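You operate a simulated robot arm through the tools that you are given. There is no shell and no other tool. Be economical: measure what you need, move in short steps, check, and stop when the job is done.

Carry out the task below with a simulated robot arm. There is one attempt and no reset: what you move stays moved.

TASK
Put two of the carrot pieces from the steel counter on the beige coaster.
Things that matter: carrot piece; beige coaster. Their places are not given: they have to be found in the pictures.

It is judged by the outcome, as a careful person would: the job done as asked, and still so three seconds after it is handed in. It fails if anything else is knocked over, pushed out of place, dropped, spilled or broken.

THE ROBOT
A 7-joint arm with a two-finger parallel gripper, fixed in place. Base frame: the origin is at the foot of the arm, x ahead of it, y to its left, z up; the work surface is at about z = 0. Lengths are in mm, angles in rad, forces in N, time in s.
With the tool pointing down near the work surface it reaches from about 220 to 580 mm from the base axis. Its first joint turns from -1.152 to 1.152 rad. Payload 2.5 kg.
Tool frame: the origin (TCP) lies between the finger pads and is the grasp point; the fingertips stand 23 mm ahead of it; z points along the fingers, y is the line along which they close. The gripper opens to 94 mm. The fingers are 38 mm wide and 10 mm thick; the gripper's body (54 by 96 mm) begins 39 mm behind the TCP.
Orientation is told as [roll, pitch, yaw] about the base's x, y, z axes, in that order, counted from this pose: with the fingers straight down and closing along the base's y, the tool's x points along the base's -x, its y along +y and its z along -z.

THE INTERFACE
- The arm moves only by the tool arm_command. Its argument "moves" is a list of rows, each a list of 5 numbers: the shift along the tool's x, y, z in units of 250 mm (1.0 is 250 mm), then the turn about the tool's z in units of 60 degrees (1.0 is 60 degrees), then the gripper command, from -1 (fully open) to 1 (shut), values between in proportion. In form: [[x, y, z, yaw, gripper], ...]. A call has 1 to 10 rows; each row is the pose to reach, as a shift and turn from the pose commanded when the call began, along the tool's axes at that moment. A call with a number of a shift or a turn outside -1 to 1 is refused whole. A row lasts 0.2 s, in which the tool goes at most 50 mm and 0.15 rad; a call with a longer step from one row to the next is refused whole, and so is a gripper value outside its range. A pose out of reach is approached as far as the arm can. The call stops where the force on the tool passes 40 N (or 10 N more than at its start, if that is more) or the arm is blocked; 0.2 s more then pass. The fingers move at their own pace (about 108 mm/s each) and stop on an object; they squeeze with about 27 N. The grip force told is the motor's: it shows also when the fingers shut on nothing. Time passes only in rows, and 0.2 s behind the last, so rows that repeat a pose let the fingers close. It gives the time, the measured TCP pose, the force on the tool (base axes), the opening and the grip force at its end, in the units of the frame above (readings bear some noise), and new pictures: "show" is both (left out), scene, wrist or none.
- Cameras (640 x 400 px; columns grow to the right, rows downward): "scene" is fixed at [130.5, -425, 534.2]; the picture's right is [0.68, -0.73, 0.00], its down [-0.50, -0.47, -0.72] and it looks along [0.53, 0.49, -0.69] (base axes); focal length 293 px, centre (320, 200). "wrist" rides on the gripper at [-39, 0, -44] in the tool frame; the picture's right is [0.00, -1.00, 0.00], its down [0.97, 0.00, -0.24] and it looks along [0.24, 0.00, 0.97] (tool axes); focal length 218 px, centre (320, 200).
- point_at(camera, pixels): there is no depth. For up to 12 entries [column, row, z] of the newest picture of that camera ("zoom" is the newest enlarged one), the place [x, y] in the base frame at which the ray of that pixel passes the height z, good to about 3 mm. No time passes.
- zoom(camera, box): a new picture of the part [left, top, right, bottom] of that camera's present view, enlarged. No time passes.
- close_job(): hands the job in; it is judged then, once.

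Work in short steps. Measure before you move; look again where a grasp or a placing could have gone wrong, and mend it. You have 60 turns and 120 pictures in all, the two below and enlarged ones among them. Open the gripper and draw the arm clear of the work before you hand the job in, unless the task says otherwise; then end with one line.

The tools are called after "Emit:" by a JSON object that holds its "name" and its "arguments". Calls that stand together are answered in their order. arm_command: Moves the arm, as the interface text tells. Its arguments: {"type":"object","properties":{"moves":{"type":"array"},"show":{"type":"string","enum":["both","scene","wrist","none"]}},"required":["moves"]} The other tools are called the same way: point_at (camera, pixels) gives the place at which the rays of pixels pass given heights; zoom (camera, box) takes an enlarged picture of a part of a camera's view; close_job () hands the job in.

At the start:

```text
time_s: 0.0
eef_pos: [431.3, -110.8, 301.6]
ee_rot: [-0.001, 0.0, -0.001]
force: [0.2, -0.2, -0.9]
grip_width: 94.0
finger_force: 0.1
```

scene: 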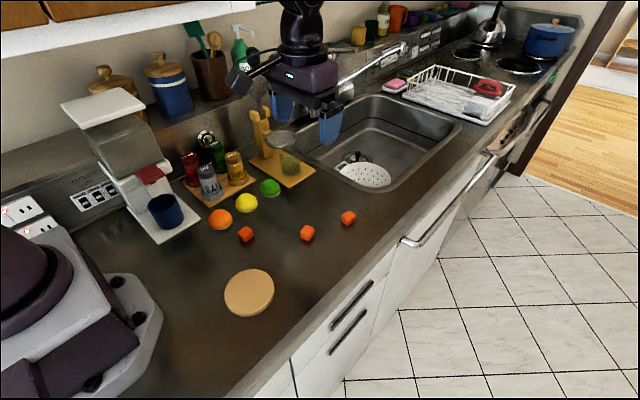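
wrist: 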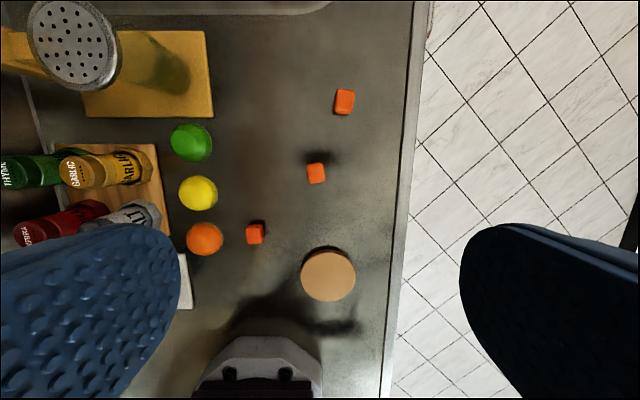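

The scene shows three carrot cubes at about (246,234), (307,233) and (348,218), and the coaster at (249,293). I'll zoom in and measure them.

Emit:
{"name": "zoom", "arguments": {"camera": "scene", "box": [190, 170, 390, 330]}}

Emit:
{"name": "point_at", "arguments": {"camera": "scene", "pixels": [[246, 234, 10], [307, 233, 10], [348, 218, 10], [249, 292, 5], [225, 293, 5], [274, 292, 5], [249, 270, 5], [249, 318, 0], [220, 220, 20], [246, 204, 20]]}}

Emit:
{"name": "point_at", "arguments": {"camera": "wrist", "pixels": [[255, 234, 10], [317, 173, 10], [345, 102, 10], [328, 275, 5], [300, 275, 5], [356, 275, 5]]}}

```text
2.50 times, centred on (290, 250) of scene
```

zoom: 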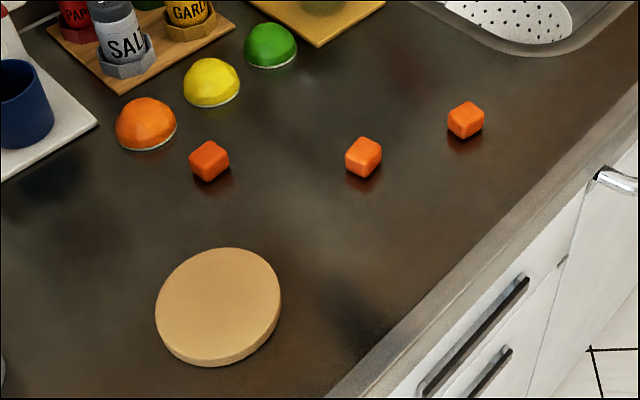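

```text
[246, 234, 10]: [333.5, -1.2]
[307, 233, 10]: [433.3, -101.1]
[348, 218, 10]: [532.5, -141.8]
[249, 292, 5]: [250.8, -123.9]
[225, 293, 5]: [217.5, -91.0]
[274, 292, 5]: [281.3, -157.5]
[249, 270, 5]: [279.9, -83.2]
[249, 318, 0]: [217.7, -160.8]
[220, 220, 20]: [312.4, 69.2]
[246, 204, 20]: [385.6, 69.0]
```

```text
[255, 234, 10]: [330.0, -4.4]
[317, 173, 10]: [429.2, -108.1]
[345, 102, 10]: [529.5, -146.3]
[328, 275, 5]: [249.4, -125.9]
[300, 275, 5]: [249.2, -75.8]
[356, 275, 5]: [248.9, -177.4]
```

The middle cube is at about (431,-105), the far one at (530,-144), and the coaster centre at (250,-125). I'll descend to z≈120 over the middle cube and look again.

Emit:
{"name": "arm_command", "arguments": {"moves": [[0, 0.02, 0.18, 0, -1], [0, 0.02, 0.36, 0, -1], [0, 0.02, 0.54, 0, -1], [0, 0.02, 0.72, 0, -1], [0, 0.02, 0.72, 0, -1]]}}

```text
time_s: 1.2
eef_pos: [429.2, -107.5, 119.4]
ee_rot: [0.001, 0.0, 0.002]
force: [-1.3, -0.6, 1.0]
grip_width: 93.9
finger_force: 0.1
```

scene: 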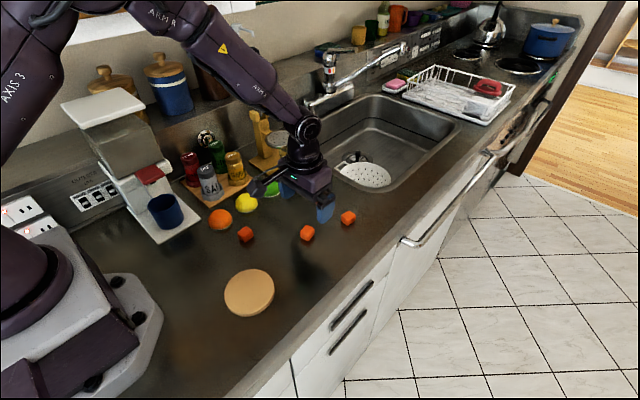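
wrist: 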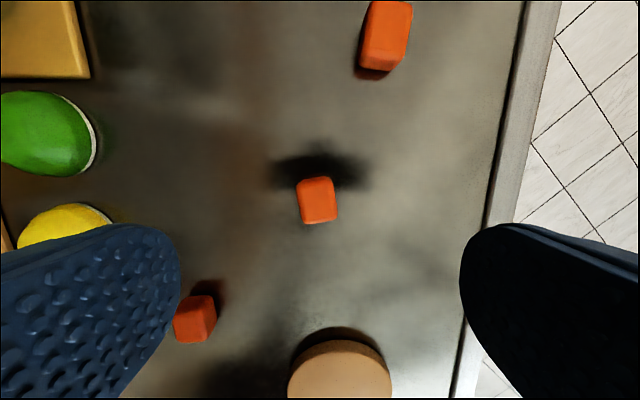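

The middle cube is at (317,203), turned only slightly. I'll measure its position.

Emit:
{"name": "point_at", "arguments": {"camera": "wrist", "pixels": [[301, 186, 20], [331, 181, 20], [337, 216, 20], [307, 223, 20], [317, 200, 20]]}}

Emit:
{"name": "zoom", "arguments": {"camera": "wrist", "box": [256, 160, 384, 240]}}

```text
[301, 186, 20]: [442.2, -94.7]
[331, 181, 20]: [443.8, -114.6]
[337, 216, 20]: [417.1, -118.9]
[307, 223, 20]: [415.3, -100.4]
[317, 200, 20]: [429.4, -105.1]
```

```text
5.00 times, centred on (320, 200) of wrist
```

zoom: 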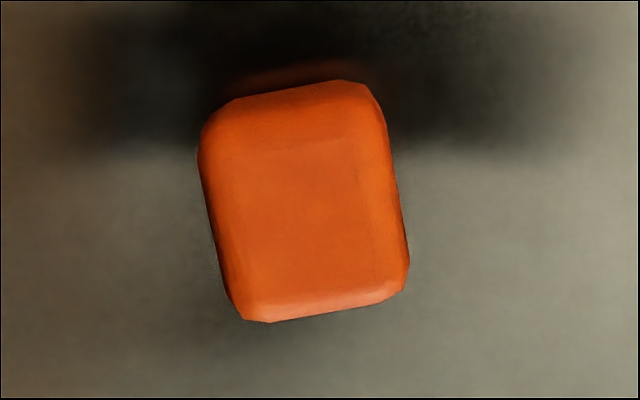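

The cube is centred at (429,-107) and turned about 10°. I'll turn by -0.17, descend to TCP z≈29 and close.

Emit:
{"name": "arm_command", "arguments": {"moves": [[0, 0, 0.14, -0.08, -1], [0, 0, 0.27, -0.17, -1], [0, 0, 0.365, -0.17, -1], [0, 0, 0.365, -0.17, -1], [0, 0, 0.365, -0.17, 1], [0, 0, 0.365, -0.17, 1], [0, 0, 0.365, -0.17, 1]]}}

```text
time_s: 2.8
eef_pos: [428.5, -109.4, 29.1]
ee_rot: [0.0, 0.001, 0.179]
force: [-0.8, -0.7, 0.2]
grip_width: 24.9
finger_force: 26.8
```

scene: 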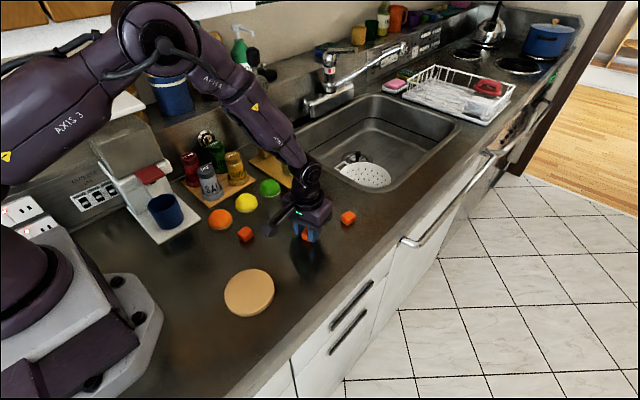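
wrist: 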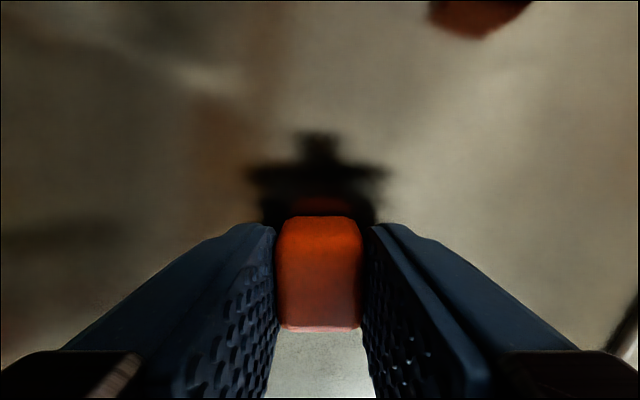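

The cube is held (opening 24.9). I'll lift straight up and turn back to yaw 0.

Emit:
{"name": "arm_command", "arguments": {"moves": [[0, 0, -0.1, 0, 1], [0, 0, -0.24, 0.08, 1], [0, 0, -0.34, 0.17, 1], [0, 0, -0.34, 0.17, 1]], "show": "scene"}}

```text
time_s: 3.8
eef_pos: [428.4, -107.4, 113.9]
ee_rot: [0.002, 0.002, -0.001]
force: [0.8, -0.1, 0.0]
grip_width: 25.1
finger_force: 26.7
```

scene: 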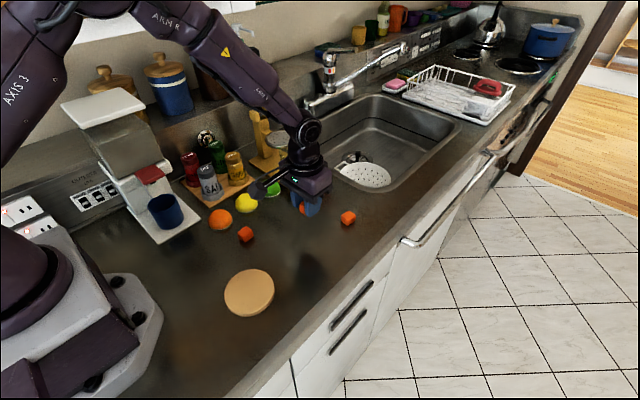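

I'll carry it above the coaster's near half, to (230,-124).

Emit:
{"name": "arm_command", "arguments": {"moves": [[0.18, -0.02, 0, 0, 1], [0.36, -0.04, 0, 0, 1], [0.54, -0.068, 0, 0, 1], [0.7, -0.068, 0, 0, 1], [0.792, -0.068, 0, 0, 1], [0.792, -0.068, 0.1, 0, 1], [0.792, -0.068, 0.16, 0, 1], [0.792, -0.068, 0.16, 0, 1]]}}

```text
time_s: 5.6
eef_pos: [233.1, -121.8, 75.1]
ee_rot: [-0.001, -0.002, 0.0]
force: [-0.3, 0.1, -0.3]
grip_width: 24.9
finger_force: 26.5
```

scene: 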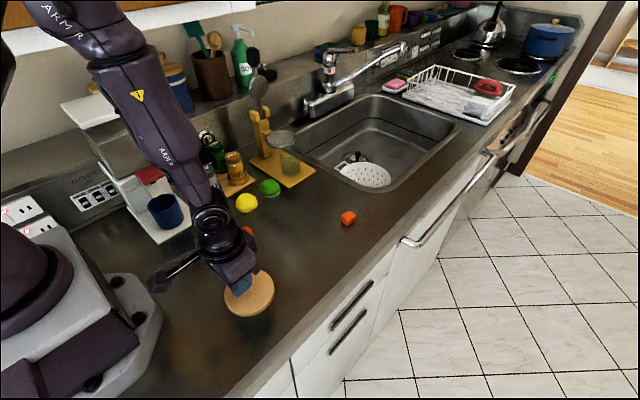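
wrist: 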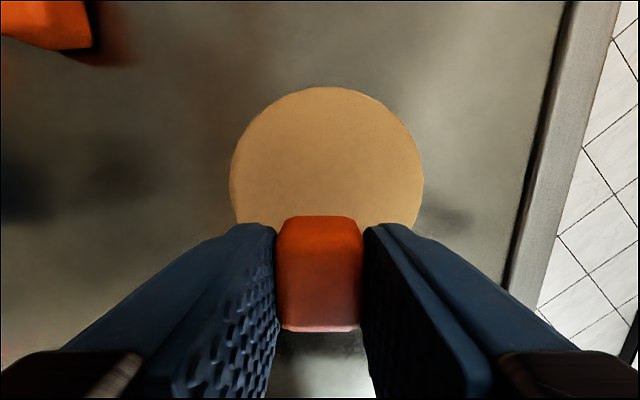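

Emit:
{"name": "point_at", "arguments": {"camera": "wrist", "pixels": [[327, 87, 8], [230, 182, 8], [424, 182, 8], [230, 182, 12], [424, 182, 12], [327, 87, 12]]}}

```text
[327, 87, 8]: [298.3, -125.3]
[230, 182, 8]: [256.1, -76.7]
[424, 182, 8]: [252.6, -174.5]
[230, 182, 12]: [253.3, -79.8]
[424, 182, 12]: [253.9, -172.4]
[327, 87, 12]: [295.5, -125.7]
```

The coaster centre is (250,-125) with radius ~47. I'll lower to about z≈42 and watch the force.

Emit:
{"name": "arm_command", "arguments": {"moves": [[0.016, -0.012, 0.06, 0, 1], [0.016, -0.012, 0.11, 0, 1], [0.016, -0.012, 0.13, 0, 1], [0.016, -0.012, 0.13, 0, 1]]}}

Emit:
{"name": "zoom", "arguments": {"camera": "scene", "box": [200, 240, 300, 320]}}

```text
time_s: 6.6
eef_pos: [230.0, -126.7, 43.3]
ee_rot: [0.001, -0.003, 0.0]
force: [-2.9, 1.9, 26.6]
grip_width: 24.9
finger_force: 27.1
```

scene: 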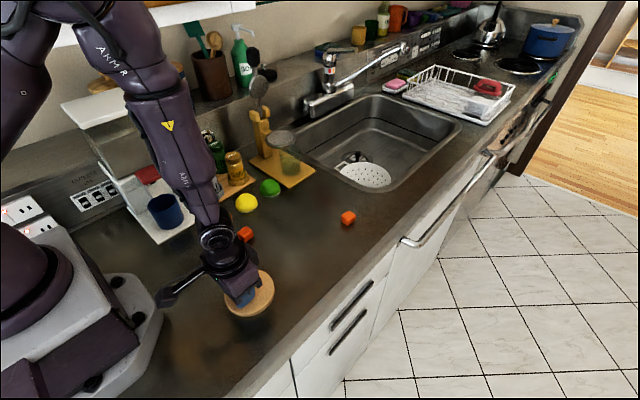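
wrist: 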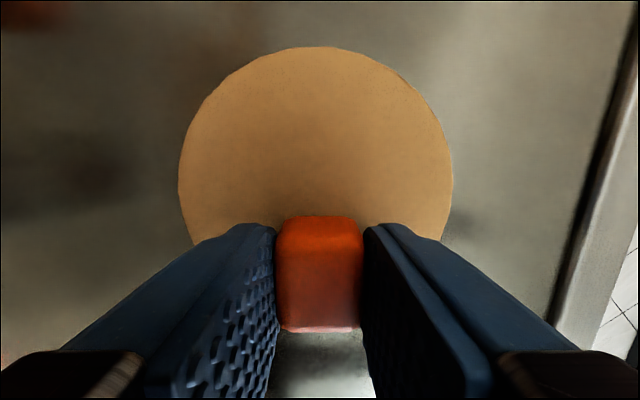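

```text
5.00 times, centred on (250, 280) of scene
```

zoom: 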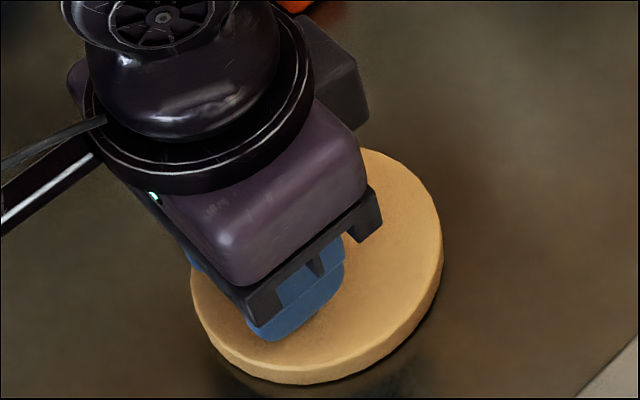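

It has touched down (26.6 N). I'll ease up 2 mm, open partway, and rise.

Emit:
{"name": "arm_command", "arguments": {"moves": [[0, 0, -0.009, 0, 1], [0, 0, -0.009, 0, -0.2], [0, 0, -0.009, 0, -0.2], [0, 0, -0.009, 0, -0.2], [0, 0, -0.1, 0, -0.2], [0, 0, -0.28, 0, -0.2], [0, 0, -0.36, 0, -0.2], [-0.18, 0, -0.36, 0, -0.2], [-0.3, 0, -0.36, 0, -0.2]]}}

```text
time_s: 8.6
eef_pos: [303.6, -128.3, 131.6]
ee_rot: [0.0, 0.001, 0.0]
force: [0.3, -0.9, 0.1]
grip_width: 56.5
finger_force: 0.1
```

scene: 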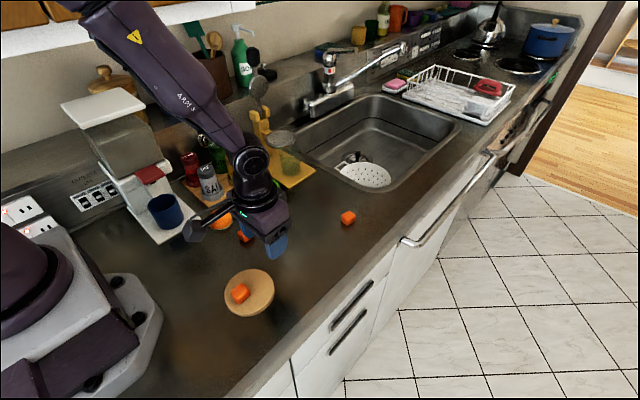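
wrist: 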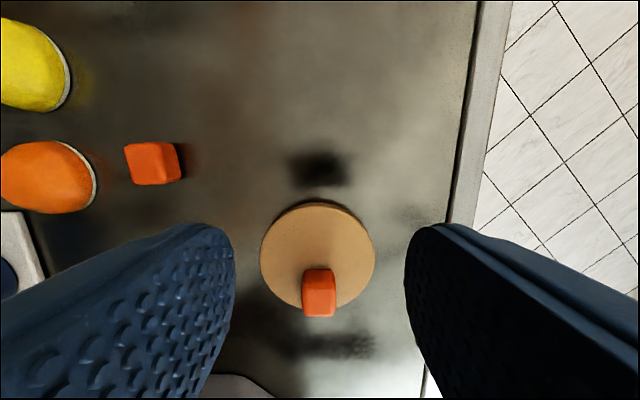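

The first cube sits on the coaster. Next I go above the far cube, near (528,-144).

Emit:
{"name": "zoom", "arguments": {"camera": "scene", "box": [200, 240, 300, 320]}}

Emit:
{"name": "arm_command", "arguments": {"moves": [[-0.18, 0, 0, 0, -0.5], [-0.36, -0.02, 0, 0, -0.5], [-0.54, -0.04, 0, 0, -0.5], [-0.72, -0.064, 0, 0, -0.5], [-0.896, -0.064, 0, 0, -0.5], [-0.896, -0.064, 0.04, 0, -0.5], [-0.896, -0.064, 0.04, 0, -0.5]]}}

```text
5.00 times, centred on (250, 280) of scene
```

zoom: 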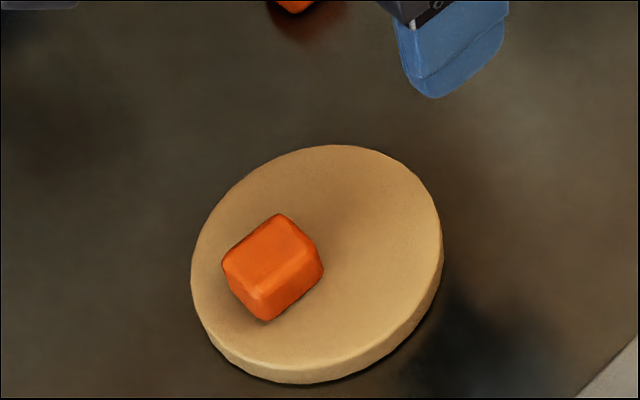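

```text
time_s: 10.2
eef_pos: [527.7, -142.9, 123.7]
ee_rot: [0.0, 0.0, 0.001]
force: [0.8, 0.3, -0.1]
grip_width: 70.4
finger_force: 0.1
```

scene: 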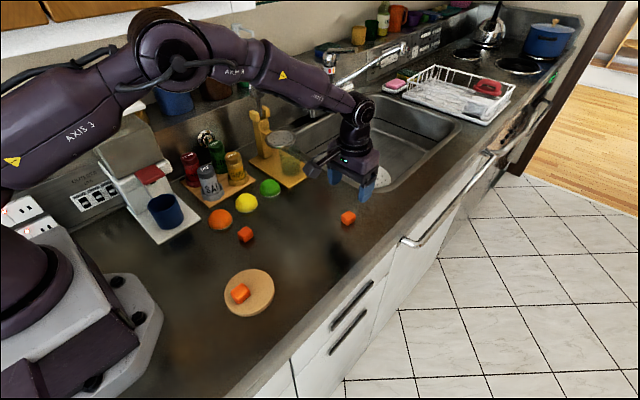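
wrist: 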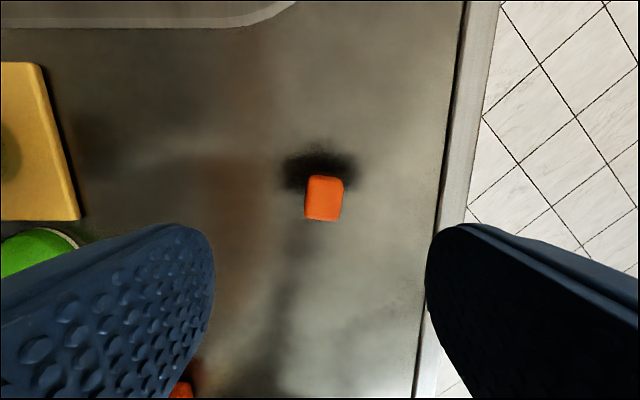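

The second cube is at about (324,198) in the wrist view. I'll zoom and measure.

Emit:
{"name": "zoom", "arguments": {"camera": "wrist", "box": [256, 160, 384, 240]}}

Emit:
{"name": "point_at", "arguments": {"camera": "wrist", "pixels": [[324, 197, 20], [324, 200, 15]]}}

```text
5.00 times, centred on (320, 200) of wrist
```

zoom: 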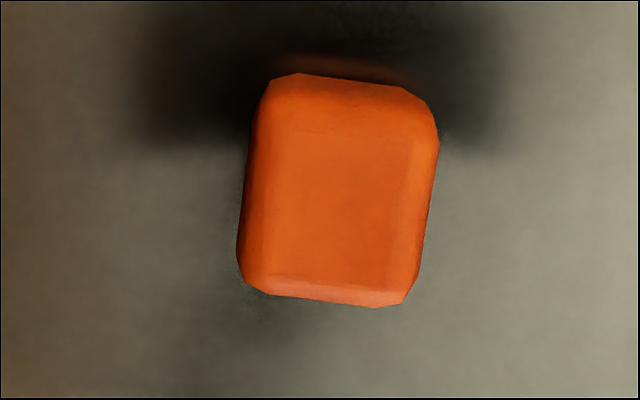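

```text
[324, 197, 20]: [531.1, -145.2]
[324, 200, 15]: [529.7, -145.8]
```

It's turned about +6° and centred at (530,-145.5). I'll descend and close.

Emit:
{"name": "arm_command", "arguments": {"moves": [[-0.008, -0.011, 0.14, 0.1, -0.5], [-0.008, -0.011, 0.28, 0.1, -0.5], [-0.008, -0.011, 0.378, 0.1, -0.5], [-0.008, -0.011, 0.378, 0.1, -0.5], [-0.008, -0.011, 0.378, 0.1, 1], [-0.008, -0.011, 0.378, 0.1, 1], [-0.008, -0.011, 0.378, 0.1, 1]]}}

```text
time_s: 11.8
eef_pos: [528.1, -144.1, 27.2]
ee_rot: [-0.001, 0.001, -0.104]
force: [1.1, -0.3, 0.6]
grip_width: 24.8
finger_force: 26.6
```

scene: 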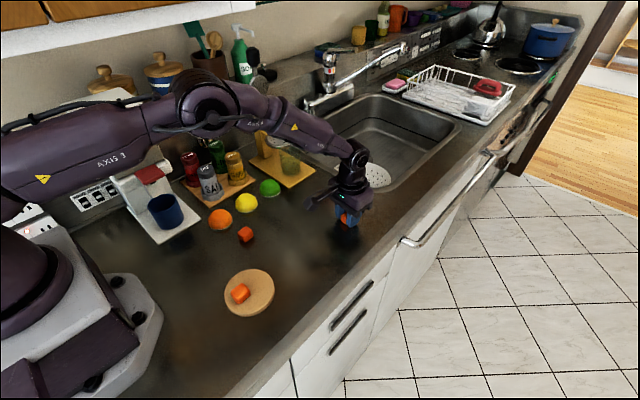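
wrist: 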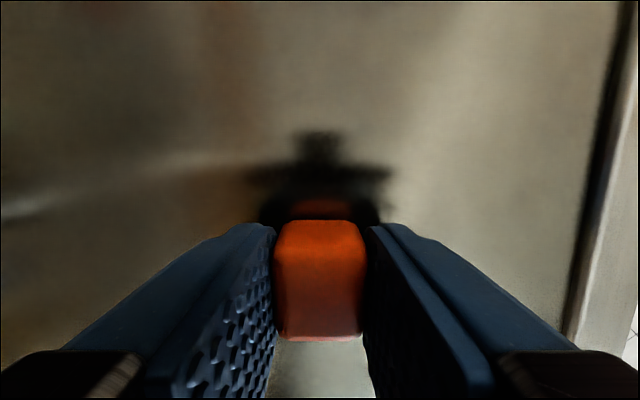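

It's held. I'll lift and turn back.

Emit:
{"name": "arm_command", "arguments": {"moves": [[0, 0, -0.1, 0, 1], [0, 0, -0.24, -0.1, 1], [0, 0, -0.36, -0.1, 1], [0, 0, -0.36, -0.1, 1]], "show": "none"}}

```text
time_s: 12.8
eef_pos: [529.0, -144.6, 117.3]
ee_rot: [0.0, -0.001, 0.0]
force: [0.6, -0.1, -0.2]
grip_width: 24.9
finger_force: 26.8
```

Emit:
{"name": "arm_command", "arguments": {"moves": [[0.18, 0.02, 0, 0, 1], [0.36, 0.04, 0, 0, 1], [0.54, 0.06, 0, 0, 1], [0.72, 0.076, 0, 0, 1], [0.9, 0.076, 0, 0, 1], [0.99, 0.076, 0, 0, 1], [0.99, 0.076, 0, 0, 1]]}}

Emit:
{"name": "zoom", "arguments": {"camera": "scene", "box": [200, 240, 300, 320]}}

```text
time_s: 14.4
eef_pos: [280.1, -128.0, 116.0]
ee_rot: [0.001, 0.0, 0.0]
force: [-0.1, 0.8, -1.2]
grip_width: 24.9
finger_force: 27.2
```

scene: 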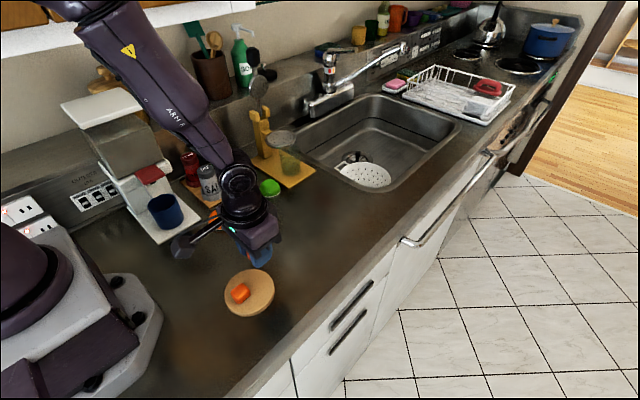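
wrist: 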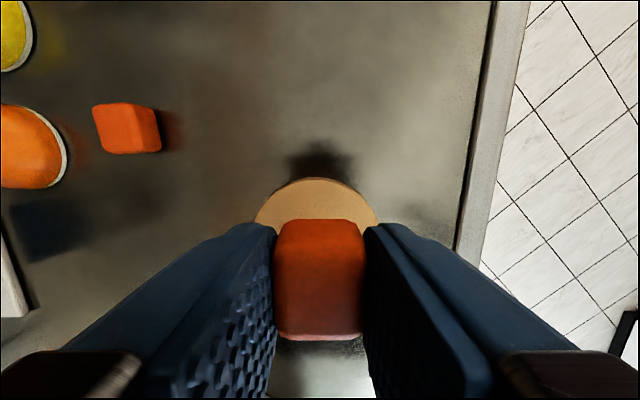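

```text
5.00 times, centred on (250, 280) of scene
```

zoom: 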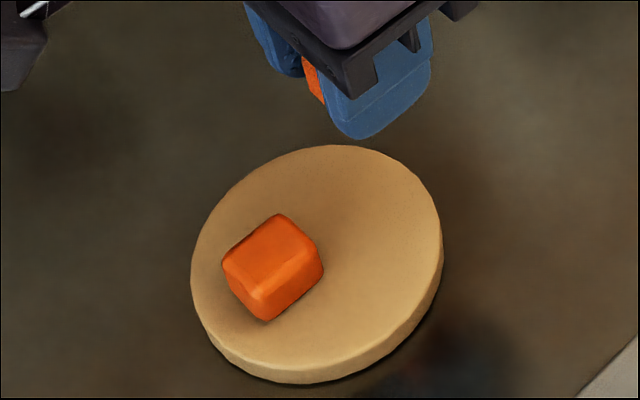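

I'll shift to x≈272 and lower to just above contact (~z 43).

Emit:
{"name": "arm_command", "arguments": {"moves": [[0.034, 0.008, 0.0, 0, 1], [0.034, 0.008, 0.14, 0, 1], [0.034, 0.008, 0.25, 0, 1], [0.034, 0.008, 0.285, 0, 1], [0.034, 0.008, 0.285, 0, 1]]}}

Emit:
{"name": "zoom", "arguments": {"camera": "scene", "box": [200, 240, 300, 320]}}

```text
time_s: 15.6
eef_pos: [273.0, -125.3, 46.2]
ee_rot: [0.002, 0.0, 0.0]
force: [-0.6, 1.3, -0.2]
grip_width: 25.0
finger_force: 27.3
```

scene: 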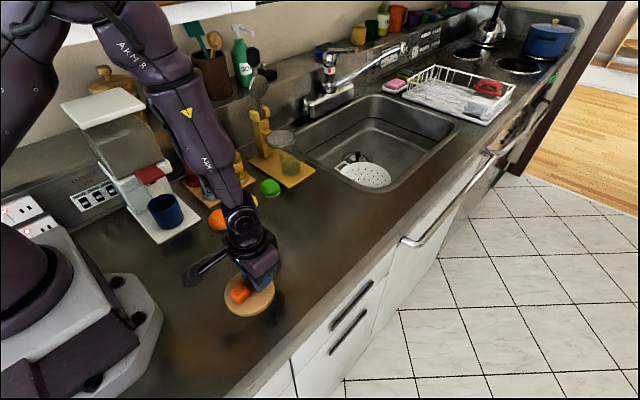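
wrist: 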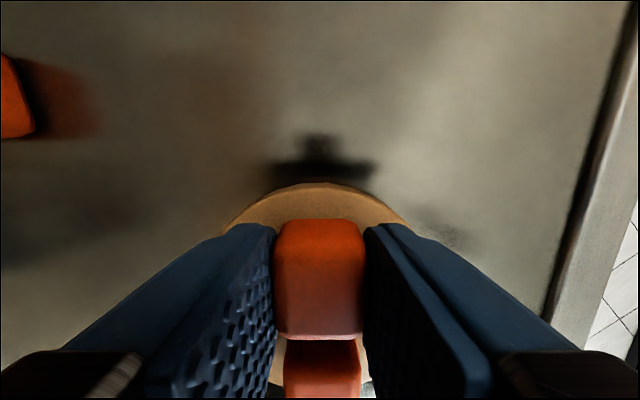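

```text
5.00 times, centred on (250, 280) of scene
```

zoom: 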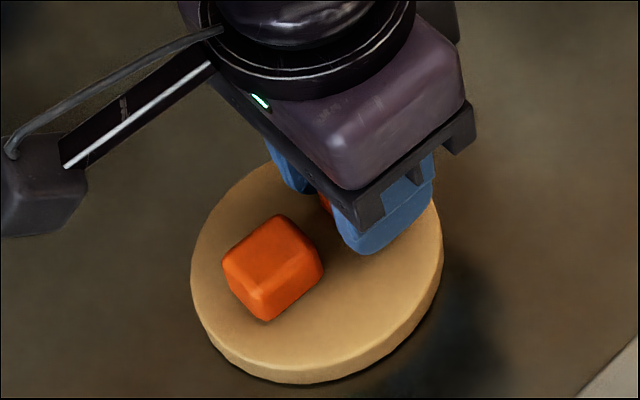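

There's no contact yet at z 46, and it's clear of the first cube. I'll lower 3.5 mm more.

Emit:
{"name": "arm_command", "arguments": {"moves": [[0, 0, 0.01, 0, 1], [0, 0, 0.014, 0, 1], [0, 0, 0.014, 0, 1]], "show": "none"}}

```text
time_s: 16.4
eef_pos: [274.9, -124.5, 42.9]
ee_rot: [0.0, 0.002, 0.0]
force: [0.2, 0.6, 0.1]
grip_width: 25.0
finger_force: 27.2
```

Emit:
{"name": "arm_command", "arguments": {"moves": [[0.004, 0, 0.007, 0, 1], [0.004, 0, 0.007, 0, 1]], "show": "none"}}

```text
time_s: 17.0
eef_pos: [272.1, -125.2, 41.5]
ee_rot: [0.0, 0.0, 0.0]
force: [0.1, 0.7, 0.2]
grip_width: 24.6
finger_force: 27.5
```

It is within about a millimetre of contact, so I'll release, rise, and pull back.

Emit:
{"name": "arm_command", "arguments": {"moves": [[0, 0, 0.003, 0, 1], [0, 0, 0.003, 0, -0.2], [0, 0, 0.003, 0, -0.2], [0, 0, 0.003, 0, -0.2], [0, 0, -0.1, 0, -0.2], [0, 0, -0.28, 0, -0.2], [0, 0, -0.46, 0, -0.2], [-0.18, 0, -0.6, 0, -0.2], [-0.36, 0, -0.6, 0, -0.2], [-0.36, 0, -0.6, 0, -1]]}}

Emit:
{"name": "zoom", "arguments": {"camera": "scene", "box": [200, 240, 300, 320]}}

```text
refused: row 8 steps farther than a row can; nothing moved
```

```text
5.00 times, centred on (250, 280) of scene
```

zoom: 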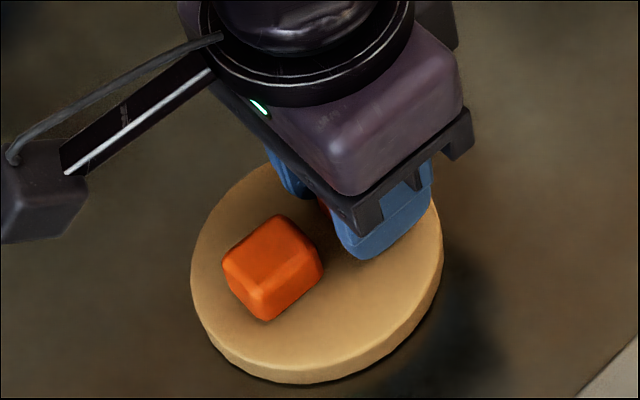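

The call was refused because one step was too long, so I'll shorten the steps.

Emit:
{"name": "arm_command", "arguments": {"moves": [[0, 0, 0.003, 0, 1], [0, 0, 0.003, 0, -0.2], [0, 0, 0.003, 0, -0.2], [0, 0, 0.003, 0, -0.2], [0, 0, -0.1, 0, -0.2], [0, 0, -0.28, 0, -0.2], [0, 0, -0.46, 0, -0.2], [-0.16, 0, -0.5, 0, -0.2], [-0.32, 0, -0.56, 0, -0.2], [-0.48, 0, -0.6, 0, -0.2]]}}

Emit:
{"name": "zoom", "arguments": {"camera": "scene", "box": [200, 240, 300, 320]}}

```text
time_s: 19.2
eef_pos: [391.6, -126.0, 193.5]
ee_rot: [-0.001, -0.001, 0.0]
force: [0.1, 0.2, 0.5]
grip_width: 56.1
finger_force: 0.1
```

scene: 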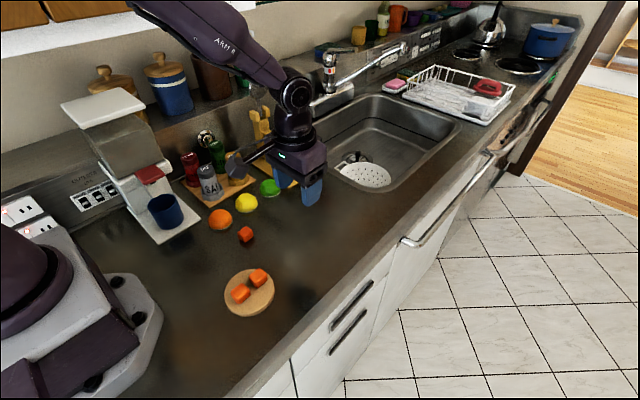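
wrist: 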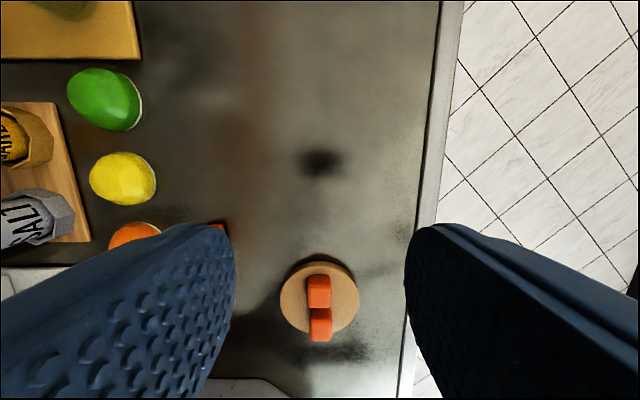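

```text
5.00 times, centred on (250, 280) of scene
```

zoom: 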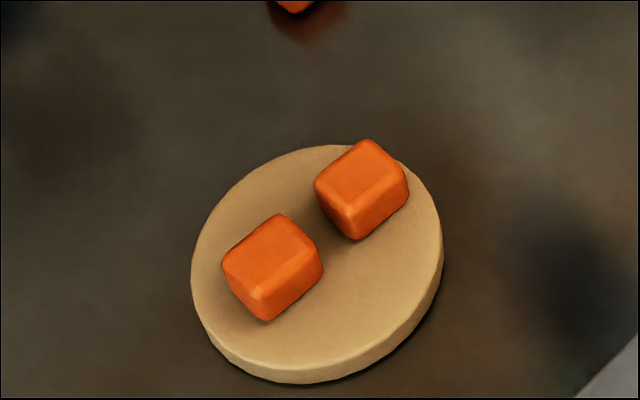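

Both pieces rest fully on the coaster and the third is untouched. The gripper is open and clear, so I'm handing in.

Emit:
{"name": "close_job", "arguments": {}}

```text
The job is handed in.
```

Two carrot pieces are on the beige coaster; the third carrot piece and everything else stayed where they were.
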